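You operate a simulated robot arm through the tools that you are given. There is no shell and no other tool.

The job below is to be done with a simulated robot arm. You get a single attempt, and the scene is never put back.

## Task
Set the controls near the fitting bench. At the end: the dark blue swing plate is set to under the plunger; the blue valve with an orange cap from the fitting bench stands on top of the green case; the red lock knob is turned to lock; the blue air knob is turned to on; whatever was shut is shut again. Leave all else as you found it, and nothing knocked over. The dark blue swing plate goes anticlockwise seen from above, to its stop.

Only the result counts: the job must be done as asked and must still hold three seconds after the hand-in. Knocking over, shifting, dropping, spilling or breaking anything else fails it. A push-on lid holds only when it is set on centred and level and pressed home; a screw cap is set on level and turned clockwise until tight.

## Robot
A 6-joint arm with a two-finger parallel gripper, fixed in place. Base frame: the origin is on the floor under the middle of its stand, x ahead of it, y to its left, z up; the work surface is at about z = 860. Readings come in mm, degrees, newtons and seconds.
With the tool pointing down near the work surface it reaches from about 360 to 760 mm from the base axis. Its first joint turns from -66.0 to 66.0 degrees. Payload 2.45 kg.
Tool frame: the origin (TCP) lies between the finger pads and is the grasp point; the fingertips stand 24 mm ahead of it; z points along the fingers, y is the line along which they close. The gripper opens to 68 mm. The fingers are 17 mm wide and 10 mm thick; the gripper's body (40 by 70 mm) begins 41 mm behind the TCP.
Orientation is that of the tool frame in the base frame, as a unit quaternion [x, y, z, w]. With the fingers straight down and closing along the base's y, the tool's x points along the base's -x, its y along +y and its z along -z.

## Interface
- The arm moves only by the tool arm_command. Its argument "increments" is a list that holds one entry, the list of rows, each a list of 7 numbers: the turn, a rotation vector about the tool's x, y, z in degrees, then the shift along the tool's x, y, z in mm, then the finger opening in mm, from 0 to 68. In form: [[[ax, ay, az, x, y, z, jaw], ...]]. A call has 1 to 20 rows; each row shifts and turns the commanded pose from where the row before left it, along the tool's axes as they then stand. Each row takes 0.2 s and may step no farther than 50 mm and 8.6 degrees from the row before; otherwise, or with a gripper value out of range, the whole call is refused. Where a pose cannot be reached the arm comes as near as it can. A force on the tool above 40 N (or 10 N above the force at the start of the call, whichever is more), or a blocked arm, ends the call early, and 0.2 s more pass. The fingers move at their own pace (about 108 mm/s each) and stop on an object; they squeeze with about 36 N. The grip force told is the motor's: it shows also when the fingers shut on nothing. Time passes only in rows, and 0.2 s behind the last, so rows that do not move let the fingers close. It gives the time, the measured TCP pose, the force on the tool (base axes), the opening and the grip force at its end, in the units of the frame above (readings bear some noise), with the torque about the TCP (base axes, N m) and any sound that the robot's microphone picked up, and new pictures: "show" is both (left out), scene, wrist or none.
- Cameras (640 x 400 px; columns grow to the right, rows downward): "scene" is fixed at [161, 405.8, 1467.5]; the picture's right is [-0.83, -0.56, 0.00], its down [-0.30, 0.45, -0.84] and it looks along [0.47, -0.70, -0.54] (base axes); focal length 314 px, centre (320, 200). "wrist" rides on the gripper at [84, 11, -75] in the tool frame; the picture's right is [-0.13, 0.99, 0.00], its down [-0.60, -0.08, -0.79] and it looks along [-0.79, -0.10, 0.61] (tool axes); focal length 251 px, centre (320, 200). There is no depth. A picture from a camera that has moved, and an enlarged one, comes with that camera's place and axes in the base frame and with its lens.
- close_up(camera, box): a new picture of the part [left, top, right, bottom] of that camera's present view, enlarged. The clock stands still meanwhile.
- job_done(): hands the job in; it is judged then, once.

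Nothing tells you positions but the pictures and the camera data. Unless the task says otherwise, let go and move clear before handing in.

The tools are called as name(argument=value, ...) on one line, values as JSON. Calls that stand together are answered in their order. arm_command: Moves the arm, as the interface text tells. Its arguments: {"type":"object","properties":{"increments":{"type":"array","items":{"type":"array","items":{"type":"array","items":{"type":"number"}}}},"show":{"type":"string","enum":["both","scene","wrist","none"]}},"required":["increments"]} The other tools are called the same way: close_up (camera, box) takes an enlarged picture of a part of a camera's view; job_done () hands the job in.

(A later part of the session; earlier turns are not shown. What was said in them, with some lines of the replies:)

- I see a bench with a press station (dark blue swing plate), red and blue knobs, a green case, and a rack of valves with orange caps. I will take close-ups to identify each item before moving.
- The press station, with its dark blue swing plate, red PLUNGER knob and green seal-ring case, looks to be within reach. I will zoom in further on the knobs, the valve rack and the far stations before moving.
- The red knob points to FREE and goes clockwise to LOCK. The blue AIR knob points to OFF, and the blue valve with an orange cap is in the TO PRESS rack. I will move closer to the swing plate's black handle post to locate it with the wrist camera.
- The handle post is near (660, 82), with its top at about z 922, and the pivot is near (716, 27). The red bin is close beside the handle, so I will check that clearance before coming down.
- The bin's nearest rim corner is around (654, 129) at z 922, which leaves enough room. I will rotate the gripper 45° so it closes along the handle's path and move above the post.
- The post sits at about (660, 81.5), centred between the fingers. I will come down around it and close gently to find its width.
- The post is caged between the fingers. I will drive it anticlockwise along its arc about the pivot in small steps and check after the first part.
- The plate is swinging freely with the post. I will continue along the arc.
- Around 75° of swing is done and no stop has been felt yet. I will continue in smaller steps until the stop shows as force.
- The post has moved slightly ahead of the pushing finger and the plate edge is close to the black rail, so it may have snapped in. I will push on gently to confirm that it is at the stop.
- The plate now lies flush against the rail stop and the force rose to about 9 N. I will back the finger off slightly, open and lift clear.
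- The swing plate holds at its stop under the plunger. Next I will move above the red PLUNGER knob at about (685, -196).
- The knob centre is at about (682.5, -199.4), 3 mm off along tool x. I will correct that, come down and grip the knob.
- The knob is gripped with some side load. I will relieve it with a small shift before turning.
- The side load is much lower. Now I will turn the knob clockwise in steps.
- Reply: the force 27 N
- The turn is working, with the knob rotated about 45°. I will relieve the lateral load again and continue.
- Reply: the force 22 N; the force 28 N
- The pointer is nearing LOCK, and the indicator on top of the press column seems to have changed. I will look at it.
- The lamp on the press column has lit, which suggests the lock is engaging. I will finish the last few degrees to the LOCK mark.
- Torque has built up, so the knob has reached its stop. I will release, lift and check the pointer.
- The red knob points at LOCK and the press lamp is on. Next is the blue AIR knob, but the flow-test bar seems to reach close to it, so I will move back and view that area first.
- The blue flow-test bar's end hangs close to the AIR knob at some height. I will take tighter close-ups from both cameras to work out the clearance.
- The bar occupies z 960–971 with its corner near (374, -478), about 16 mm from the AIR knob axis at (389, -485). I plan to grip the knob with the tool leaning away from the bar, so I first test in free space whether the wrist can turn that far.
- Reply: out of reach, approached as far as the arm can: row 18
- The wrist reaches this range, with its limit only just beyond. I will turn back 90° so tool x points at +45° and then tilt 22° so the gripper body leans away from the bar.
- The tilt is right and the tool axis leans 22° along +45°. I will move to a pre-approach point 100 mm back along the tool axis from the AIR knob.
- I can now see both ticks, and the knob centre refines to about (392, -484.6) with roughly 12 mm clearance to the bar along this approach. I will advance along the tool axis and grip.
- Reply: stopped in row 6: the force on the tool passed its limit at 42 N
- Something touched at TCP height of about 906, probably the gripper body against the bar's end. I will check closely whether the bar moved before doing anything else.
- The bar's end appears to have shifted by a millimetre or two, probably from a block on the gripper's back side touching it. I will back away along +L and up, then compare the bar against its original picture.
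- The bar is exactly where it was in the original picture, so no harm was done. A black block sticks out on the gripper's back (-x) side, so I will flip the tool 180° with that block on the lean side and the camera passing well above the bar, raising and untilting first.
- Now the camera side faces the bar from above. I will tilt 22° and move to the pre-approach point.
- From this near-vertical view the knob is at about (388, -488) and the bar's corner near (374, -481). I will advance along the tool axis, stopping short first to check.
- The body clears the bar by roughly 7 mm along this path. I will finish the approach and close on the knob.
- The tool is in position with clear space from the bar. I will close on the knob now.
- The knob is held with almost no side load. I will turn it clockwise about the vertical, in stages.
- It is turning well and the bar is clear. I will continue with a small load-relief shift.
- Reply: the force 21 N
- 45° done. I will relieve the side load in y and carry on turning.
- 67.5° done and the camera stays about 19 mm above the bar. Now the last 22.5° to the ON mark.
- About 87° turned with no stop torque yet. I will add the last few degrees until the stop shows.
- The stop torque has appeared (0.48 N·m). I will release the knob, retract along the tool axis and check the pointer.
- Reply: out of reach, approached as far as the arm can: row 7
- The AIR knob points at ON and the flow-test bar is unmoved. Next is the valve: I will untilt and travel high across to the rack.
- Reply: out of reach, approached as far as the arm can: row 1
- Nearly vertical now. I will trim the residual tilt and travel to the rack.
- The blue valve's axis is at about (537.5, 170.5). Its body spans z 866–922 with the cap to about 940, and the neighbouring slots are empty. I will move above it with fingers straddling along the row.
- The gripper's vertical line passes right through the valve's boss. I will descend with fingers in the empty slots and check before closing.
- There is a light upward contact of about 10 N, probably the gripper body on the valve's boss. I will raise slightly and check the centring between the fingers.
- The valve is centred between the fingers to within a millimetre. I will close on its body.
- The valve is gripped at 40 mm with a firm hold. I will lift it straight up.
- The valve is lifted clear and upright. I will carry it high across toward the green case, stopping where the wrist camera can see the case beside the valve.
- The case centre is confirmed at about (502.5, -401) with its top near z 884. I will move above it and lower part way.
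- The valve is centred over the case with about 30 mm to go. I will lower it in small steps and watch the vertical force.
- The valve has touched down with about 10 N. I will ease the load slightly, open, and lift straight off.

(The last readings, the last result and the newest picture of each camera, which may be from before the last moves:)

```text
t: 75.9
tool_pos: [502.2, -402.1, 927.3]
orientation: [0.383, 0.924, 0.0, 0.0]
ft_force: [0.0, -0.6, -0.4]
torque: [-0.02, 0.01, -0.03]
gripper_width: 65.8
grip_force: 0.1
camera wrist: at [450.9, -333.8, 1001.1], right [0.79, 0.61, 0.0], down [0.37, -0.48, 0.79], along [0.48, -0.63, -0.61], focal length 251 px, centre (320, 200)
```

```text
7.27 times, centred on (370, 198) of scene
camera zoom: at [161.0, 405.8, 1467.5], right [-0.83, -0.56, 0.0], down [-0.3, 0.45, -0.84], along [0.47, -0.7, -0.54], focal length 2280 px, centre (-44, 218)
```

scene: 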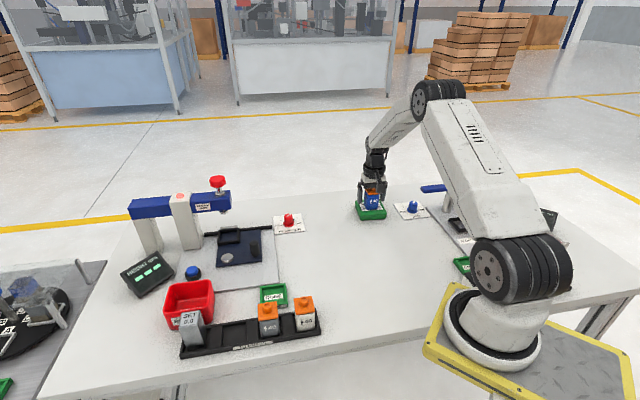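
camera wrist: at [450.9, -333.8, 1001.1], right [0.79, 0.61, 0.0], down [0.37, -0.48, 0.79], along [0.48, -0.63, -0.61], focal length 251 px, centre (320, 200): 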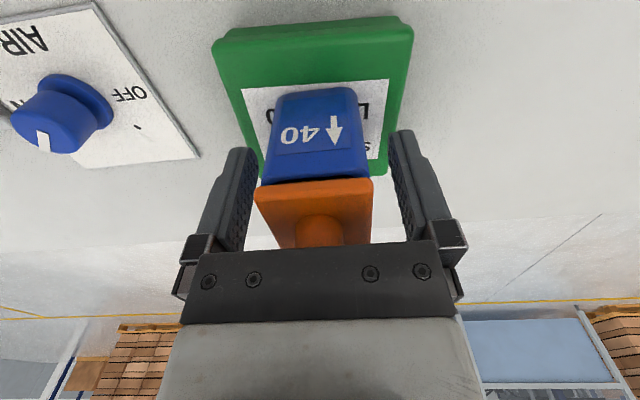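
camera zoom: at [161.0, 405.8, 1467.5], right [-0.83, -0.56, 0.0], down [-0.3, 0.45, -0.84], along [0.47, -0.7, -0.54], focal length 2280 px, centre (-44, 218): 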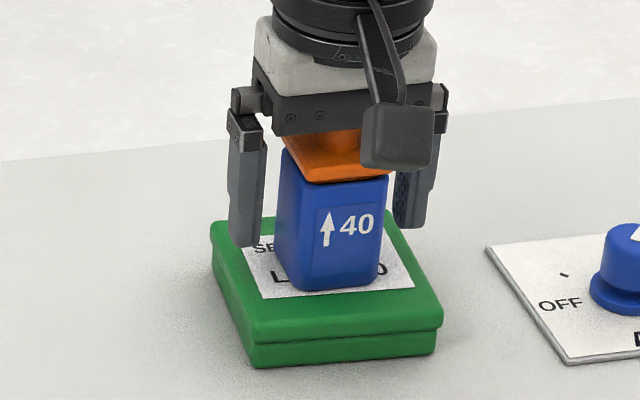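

The valve stands upright and centred on the case with the fingers open. I will lift straight up and move clear.

arm_command(increments=[[[0, 0, 0, 0, 0, -10, 68], [0, 0, 0, 0, 0, -20, 68], [0, 0, 0, 0, 0, -30, 68], [0, 0, 0, 0, 0, -40, 68], [0, 0, 0, 0, 0, -40, 68], [0, 0, 0, 35, 0, -10, 68], [0, 0, 0, 35, 20, 0, 68], [0, 0, 0, 35, 20, 0, 68], [0, 0, 0, 35, 20, 0, 68], [0, 0, 0, 0, 0, 0, 68]]], show="both")

close_up(camera="scene", box=[338, 170, 402, 225])

close_up(camera="scene", box=[110, 170, 320, 360])

close_up(camera="scene", box=[380, 160, 508, 240])

```text
t: 78.1
tool_pos: [446.0, -259.7, 1076.9]
orientation: [0.383, 0.924, 0.0, -0.001]
ft_force: [-0.2, 0.4, -0.2]
torque: [0.01, 0.02, 0.0]
gripper_width: 67.8
grip_force: 0.1
camera wrist: at [393.9, -191.1, 1150.6], right [0.79, 0.61, 0.0], down [0.37, -0.48, 0.79], along [0.48, -0.63, -0.61], focal length 251 px, centre (320, 200)
```

scene: 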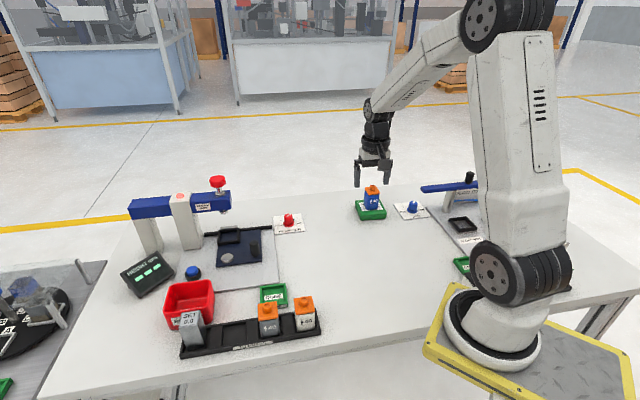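
wrist: 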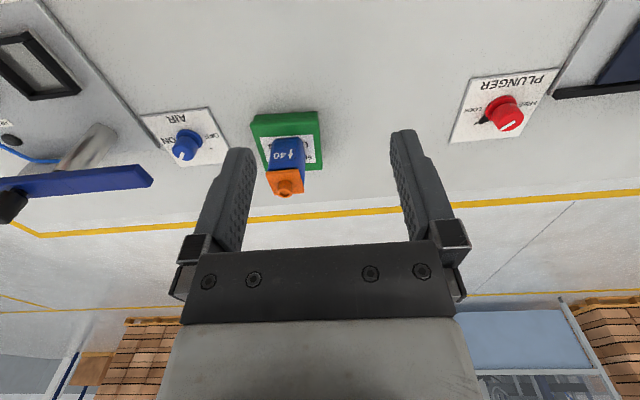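

```text
7.27 times, centred on (370, 198) of scene
camera zoom: at [161.0, 405.8, 1467.5], right [-0.83, -0.56, 0.0], down [-0.3, 0.45, -0.84], along [0.47, -0.7, -0.54], focal length 2280 px, centre (-44, 218)
```

zoom: 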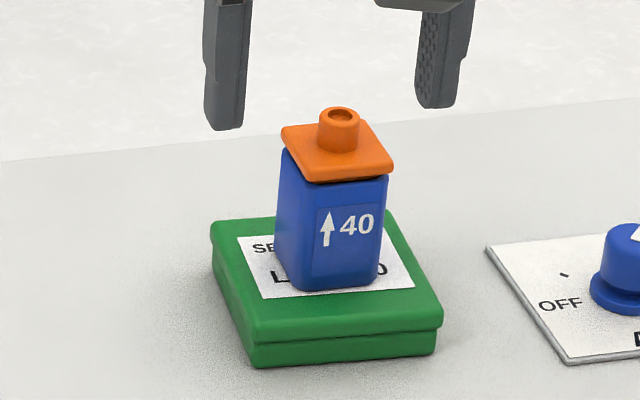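

```text
2.11 times, centred on (215, 265) of scene
camera zoom: at [161.0, 405.8, 1467.5], right [-0.83, -0.56, 0.0], down [-0.3, 0.45, -0.84], along [0.47, -0.7, -0.54], focal length 660 px, centre (541, 63)
```

zoom: 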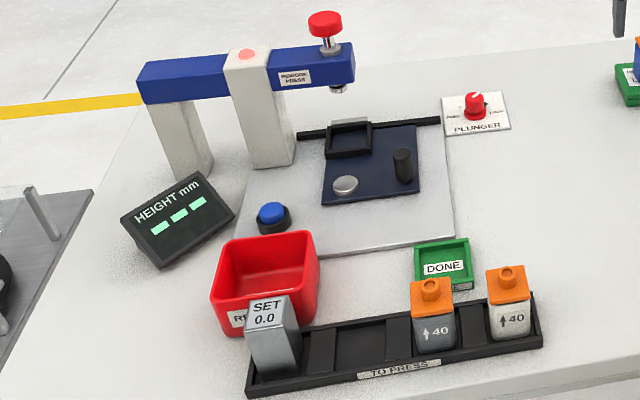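

```text
5.00 times, centred on (444, 200) of scene
camera zoom: at [161.0, 405.8, 1467.5], right [-0.83, -0.56, 0.0], down [-0.3, 0.45, -0.84], along [0.47, -0.7, -0.54], focal length 1568 px, centre (-300, 200)
```

zoom: 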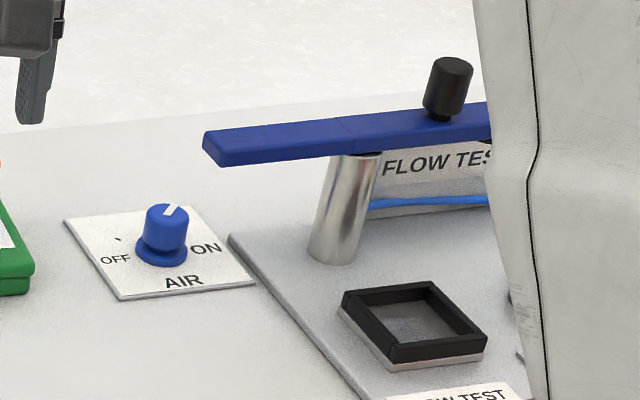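

Everything looks in place. A last close check on the swing plate, the red knob and the valve cap before handing in.

close_up(camera="scene", box=[180, 200, 308, 280])

close_up(camera="wrist", box=[240, 95, 336, 205])

close_up(camera="scene", box=[395, 170, 459, 210])

```text
5.00 times, centred on (244, 240) of scene
camera zoom: at [161.0, 405.8, 1467.5], right [-0.83, -0.56, 0.0], down [-0.3, 0.45, -0.84], along [0.47, -0.7, -0.54], focal length 1568 px, centre (700, 0)
```

zoom: 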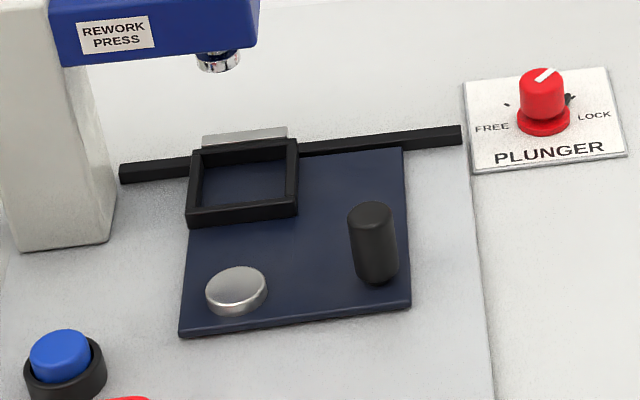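

```text
3.64 times, centred on (288, 150) of wrist
camera zoom: at [393.9, -191.1, 1150.6], right [0.79, 0.61, 0.0], down [0.37, -0.48, 0.79], along [0.48, -0.63, -0.61], focal length 914 px, centre (436, 382)
```

zoom: 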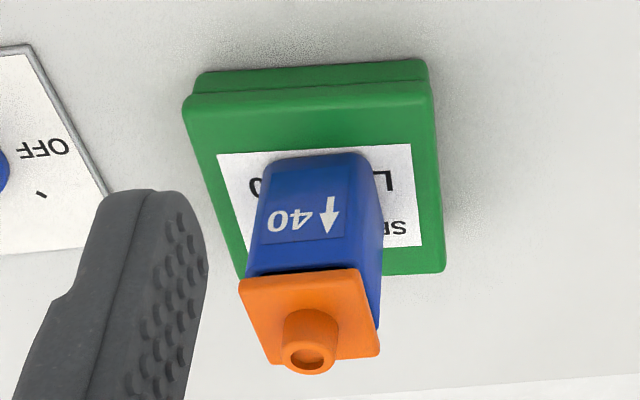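

```text
10.00 times, centred on (427, 190) of scene
camera zoom: at [161.0, 405.8, 1467.5], right [-0.83, -0.56, 0.0], down [-0.3, 0.45, -0.84], along [0.47, -0.7, -0.54], focal length 3136 px, centre (-750, 300)
```

zoom: 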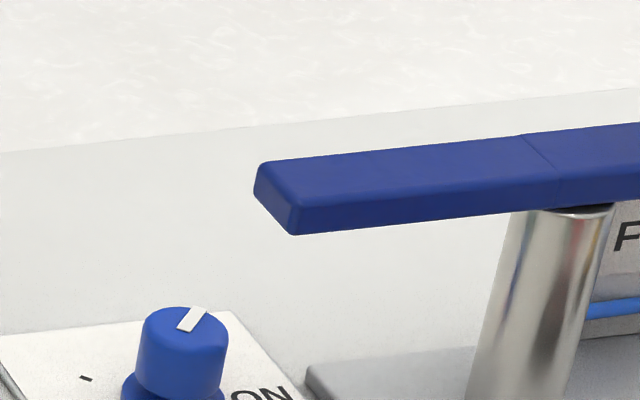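

All items look right. I see a dark line under the valve's cap at this lower viewing angle, so I will take one lower side view to make sure the cap is seated level.

arm_command(increments=[[[0, 0, 0, 20, 0, 30, 68], [0, 0, 0, 20, 0, 30, 68], [0, 0, 0, 20, 0, 32, 68], [0, -7.3, 0, 0, 0, 0, 68], [0, -7.3, 0, 0, 0, 0, 68], [0, -7.4, 0, 0, 0, 0, 68], [0, 0, 0, 0, 0, 0, 68]]], show="wrist")

close_up(camera="wrist", box=[251, 165, 331, 245])

```text
t: 79.7
tool_pos: [405.0, -219.3, 985.4]
orientation: [0.379, 0.909, -0.073, 0.16]
ft_force: [-0.4, 0.4, -1.0]
torque: [0.0, 0.0, -0.01]
gripper_width: 68.1
grip_force: 0.1
camera wrist: at [338.0, -136.0, 1025.1], right [0.79, 0.61, 0.04], down [0.16, -0.26, 0.95], along [0.59, -0.75, -0.3], focal length 251 px, centre (320, 200)
```

wrist: 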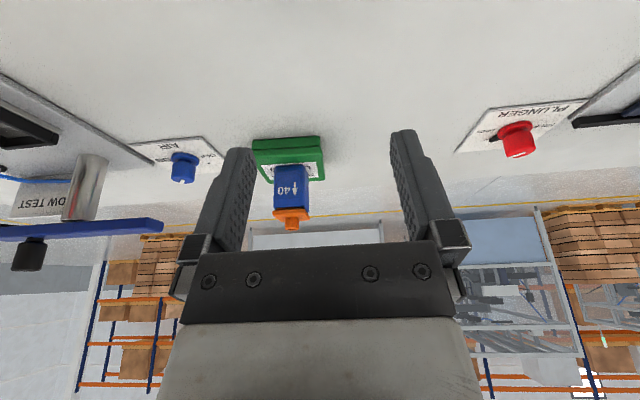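

```text
5.00 times, centred on (291, 205) of wrist
camera zoom: at [338.0, -136.0, 1025.1], right [0.79, 0.61, 0.04], down [0.16, -0.26, 0.95], along [0.59, -0.75, -0.3], focal length 1257 px, centre (465, 175)
```

zoom: 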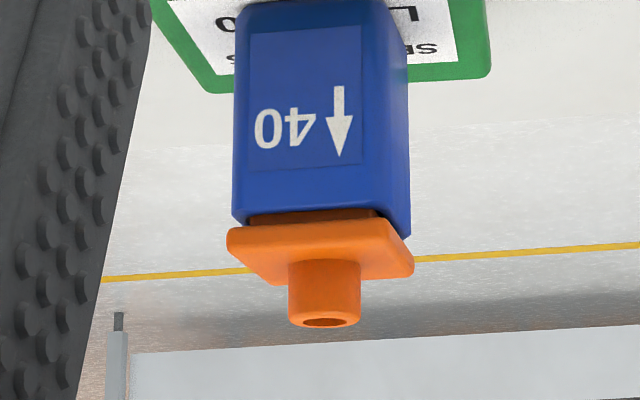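

The cap is level, but I want to compare its seating with an untouched valve. I will swing the camera toward the rack for a similar low view of the grey and white valves.

arm_command(increments=[[[-3, 0, -7.42, 0, 0, 0, 68], [-3, 0, -7.42, 0, 0, 0, 68], [-3, 0, -7.42, 0, 0, 0, 68], [-3, 0, -7.42, 0, 0, 0, 68], [-3, 0, -7.42, 0, 0, 0, 68], [-3, 0, -7.42, 0, 0, 0, 68], [-3, 0, -7.42, 0, 0, 0, 68], [-3, 0, -7.42, 0, 0, 0, 68], [-3, 0, -7.42, 0, 0, 0, 68], [-3, 0, -7.42, 0, 0, 0, 68], [-3, 0, -7.42, 0, 0, 0, 68], [-3, 0, -7.42, 0, 0, 0, 68], [-3, 0, -7.42, 0, 0, 0, 68], [-3, 0, -7.42, 0, 0, 0, 68], [-3, 0, -7.42, 0, 0, 0, 68], [0, 0, 0, 0, 0, 0, 68]]], show="wrist")

```text
t: 83.1
tool_pos: [404.7, -218.0, 985.3]
orientation: [-0.517, 0.834, 0.109, 0.156]
ft_force: [0.5, -0.7, -0.4]
torque: [-0.02, -0.02, 0.01]
gripper_width: 68.2
grip_force: 0.1
out of reach, approached as far as the arm can: row 2, 3
camera wrist: at [348.0, -307.9, 1022.3], right [-0.84, 0.54, 0.07], down [0.21, 0.19, 0.96], along [0.51, 0.82, -0.27], focal length 251 px, centre (320, 200)
```

wrist: 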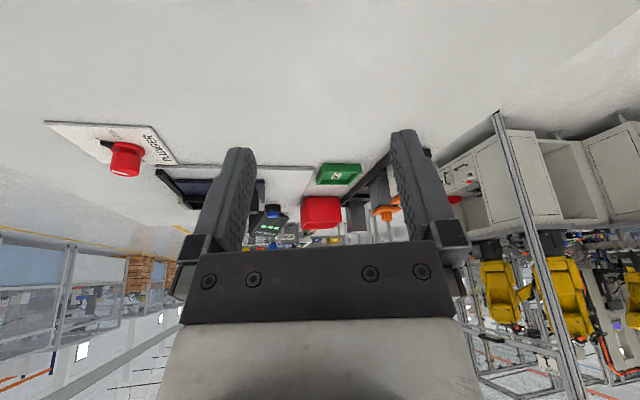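

close_up(camera="wrist", box=[340, 160, 420, 240])

```text
5.00 times, centred on (380, 200) of wrist
camera zoom: at [348.0, -307.9, 1022.3], right [-0.84, 0.54, 0.07], down [0.21, 0.19, 0.96], along [0.51, 0.82, -0.27], focal length 1257 px, centre (20, 200)
```

zoom: 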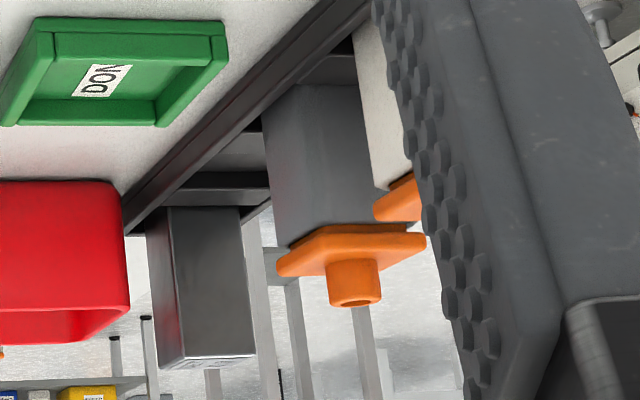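

close_up(camera="wrist", box=[370, 190, 402, 222])

arm_command(increments=[[[0, 0, 0, 0, 20, 0, 68], [0, 0, 0, 0, 20, 0, 68], [0, 0, 0, 0, 0, 0, 68]]], show="wrist")

```text
12.50 times, centred on (386, 206) of wrist
camera zoom: at [348.0, -307.9, 1022.3], right [-0.84, 0.54, 0.07], down [0.21, 0.19, 0.96], along [0.51, 0.82, -0.27], focal length 3143 px, centre (-505, 125)
```

zoom: 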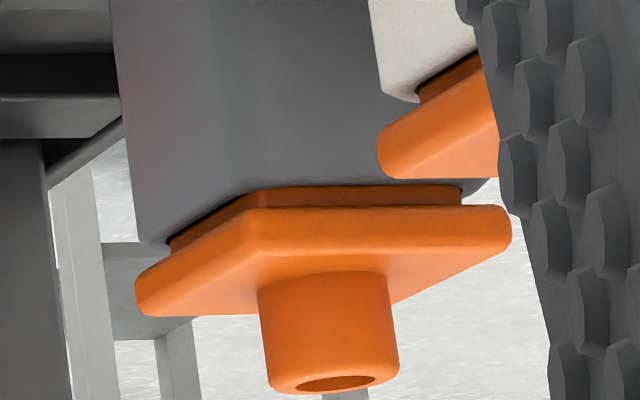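

```text
t: 83.9
tool_pos: [368.1, -199.6, 984.8]
orientation: [-0.516, 0.835, 0.108, 0.156]
ft_force: [-0.2, 1.3, 0.2]
torque: [-0.01, -0.02, 0.01]
gripper_width: 67.9
grip_force: 0.1
camera wrist: at [311.9, -290.0, 1023.5], right [-0.83, 0.55, 0.07], down [0.21, 0.19, 0.96], along [0.51, 0.81, -0.27], focal length 251 px, centre (320, 200)
```

wrist: 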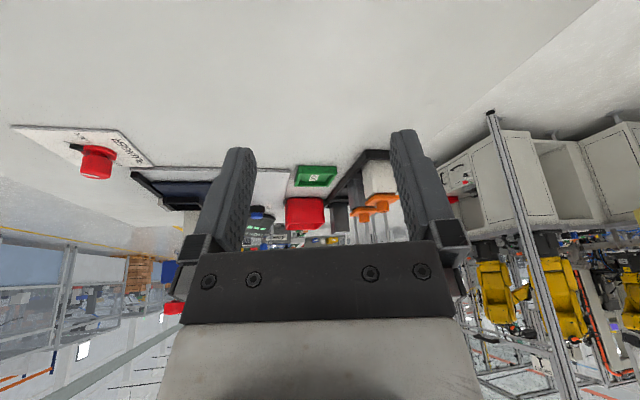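

The untouched grey and white valves show the same inset neck under their caps, so the blue valve's cap is seated as it should be. The swing plate is at its stop, the lock knob is on LOCK, the air knob is on ON, the valve stands on the case, and the arm is clear, so I hand the job in.

job_done()

```text
The job is handed in.
```

The job is handed in. The arm's cameras showed everything set as asked, but I have not seen the judge's result.

- **Swing plate:** it was swung anticlockwise, about 90°, until it lay flush against its stop. It sits under the plunger.
- **Red lock knob:** it was turned clockwise to LOCK, and the pointer is on the mark. The lamp on the press column came on.
- **Blue air knob:** it was turned clockwise to ON, and the pointer is on the mark.
- **Blue valve with the orange cap:** it was lifted from the TO PRESS rack and stands upright in the middle of the green case. Its cap is seated the same way as on the untouched grey and white valves.
- **Anything shut:** I opened nothing, so nothing needed shutting again. The green case stayed closed.

On the first approach to the air knob, the arm stopped on contact (42 N), most likely the gripper touching the blue flow-test bar. In later close-ups the bar matches its original position, and I turned the knob from the other side without further contact.

The gripper is open and well clear of the bench items.
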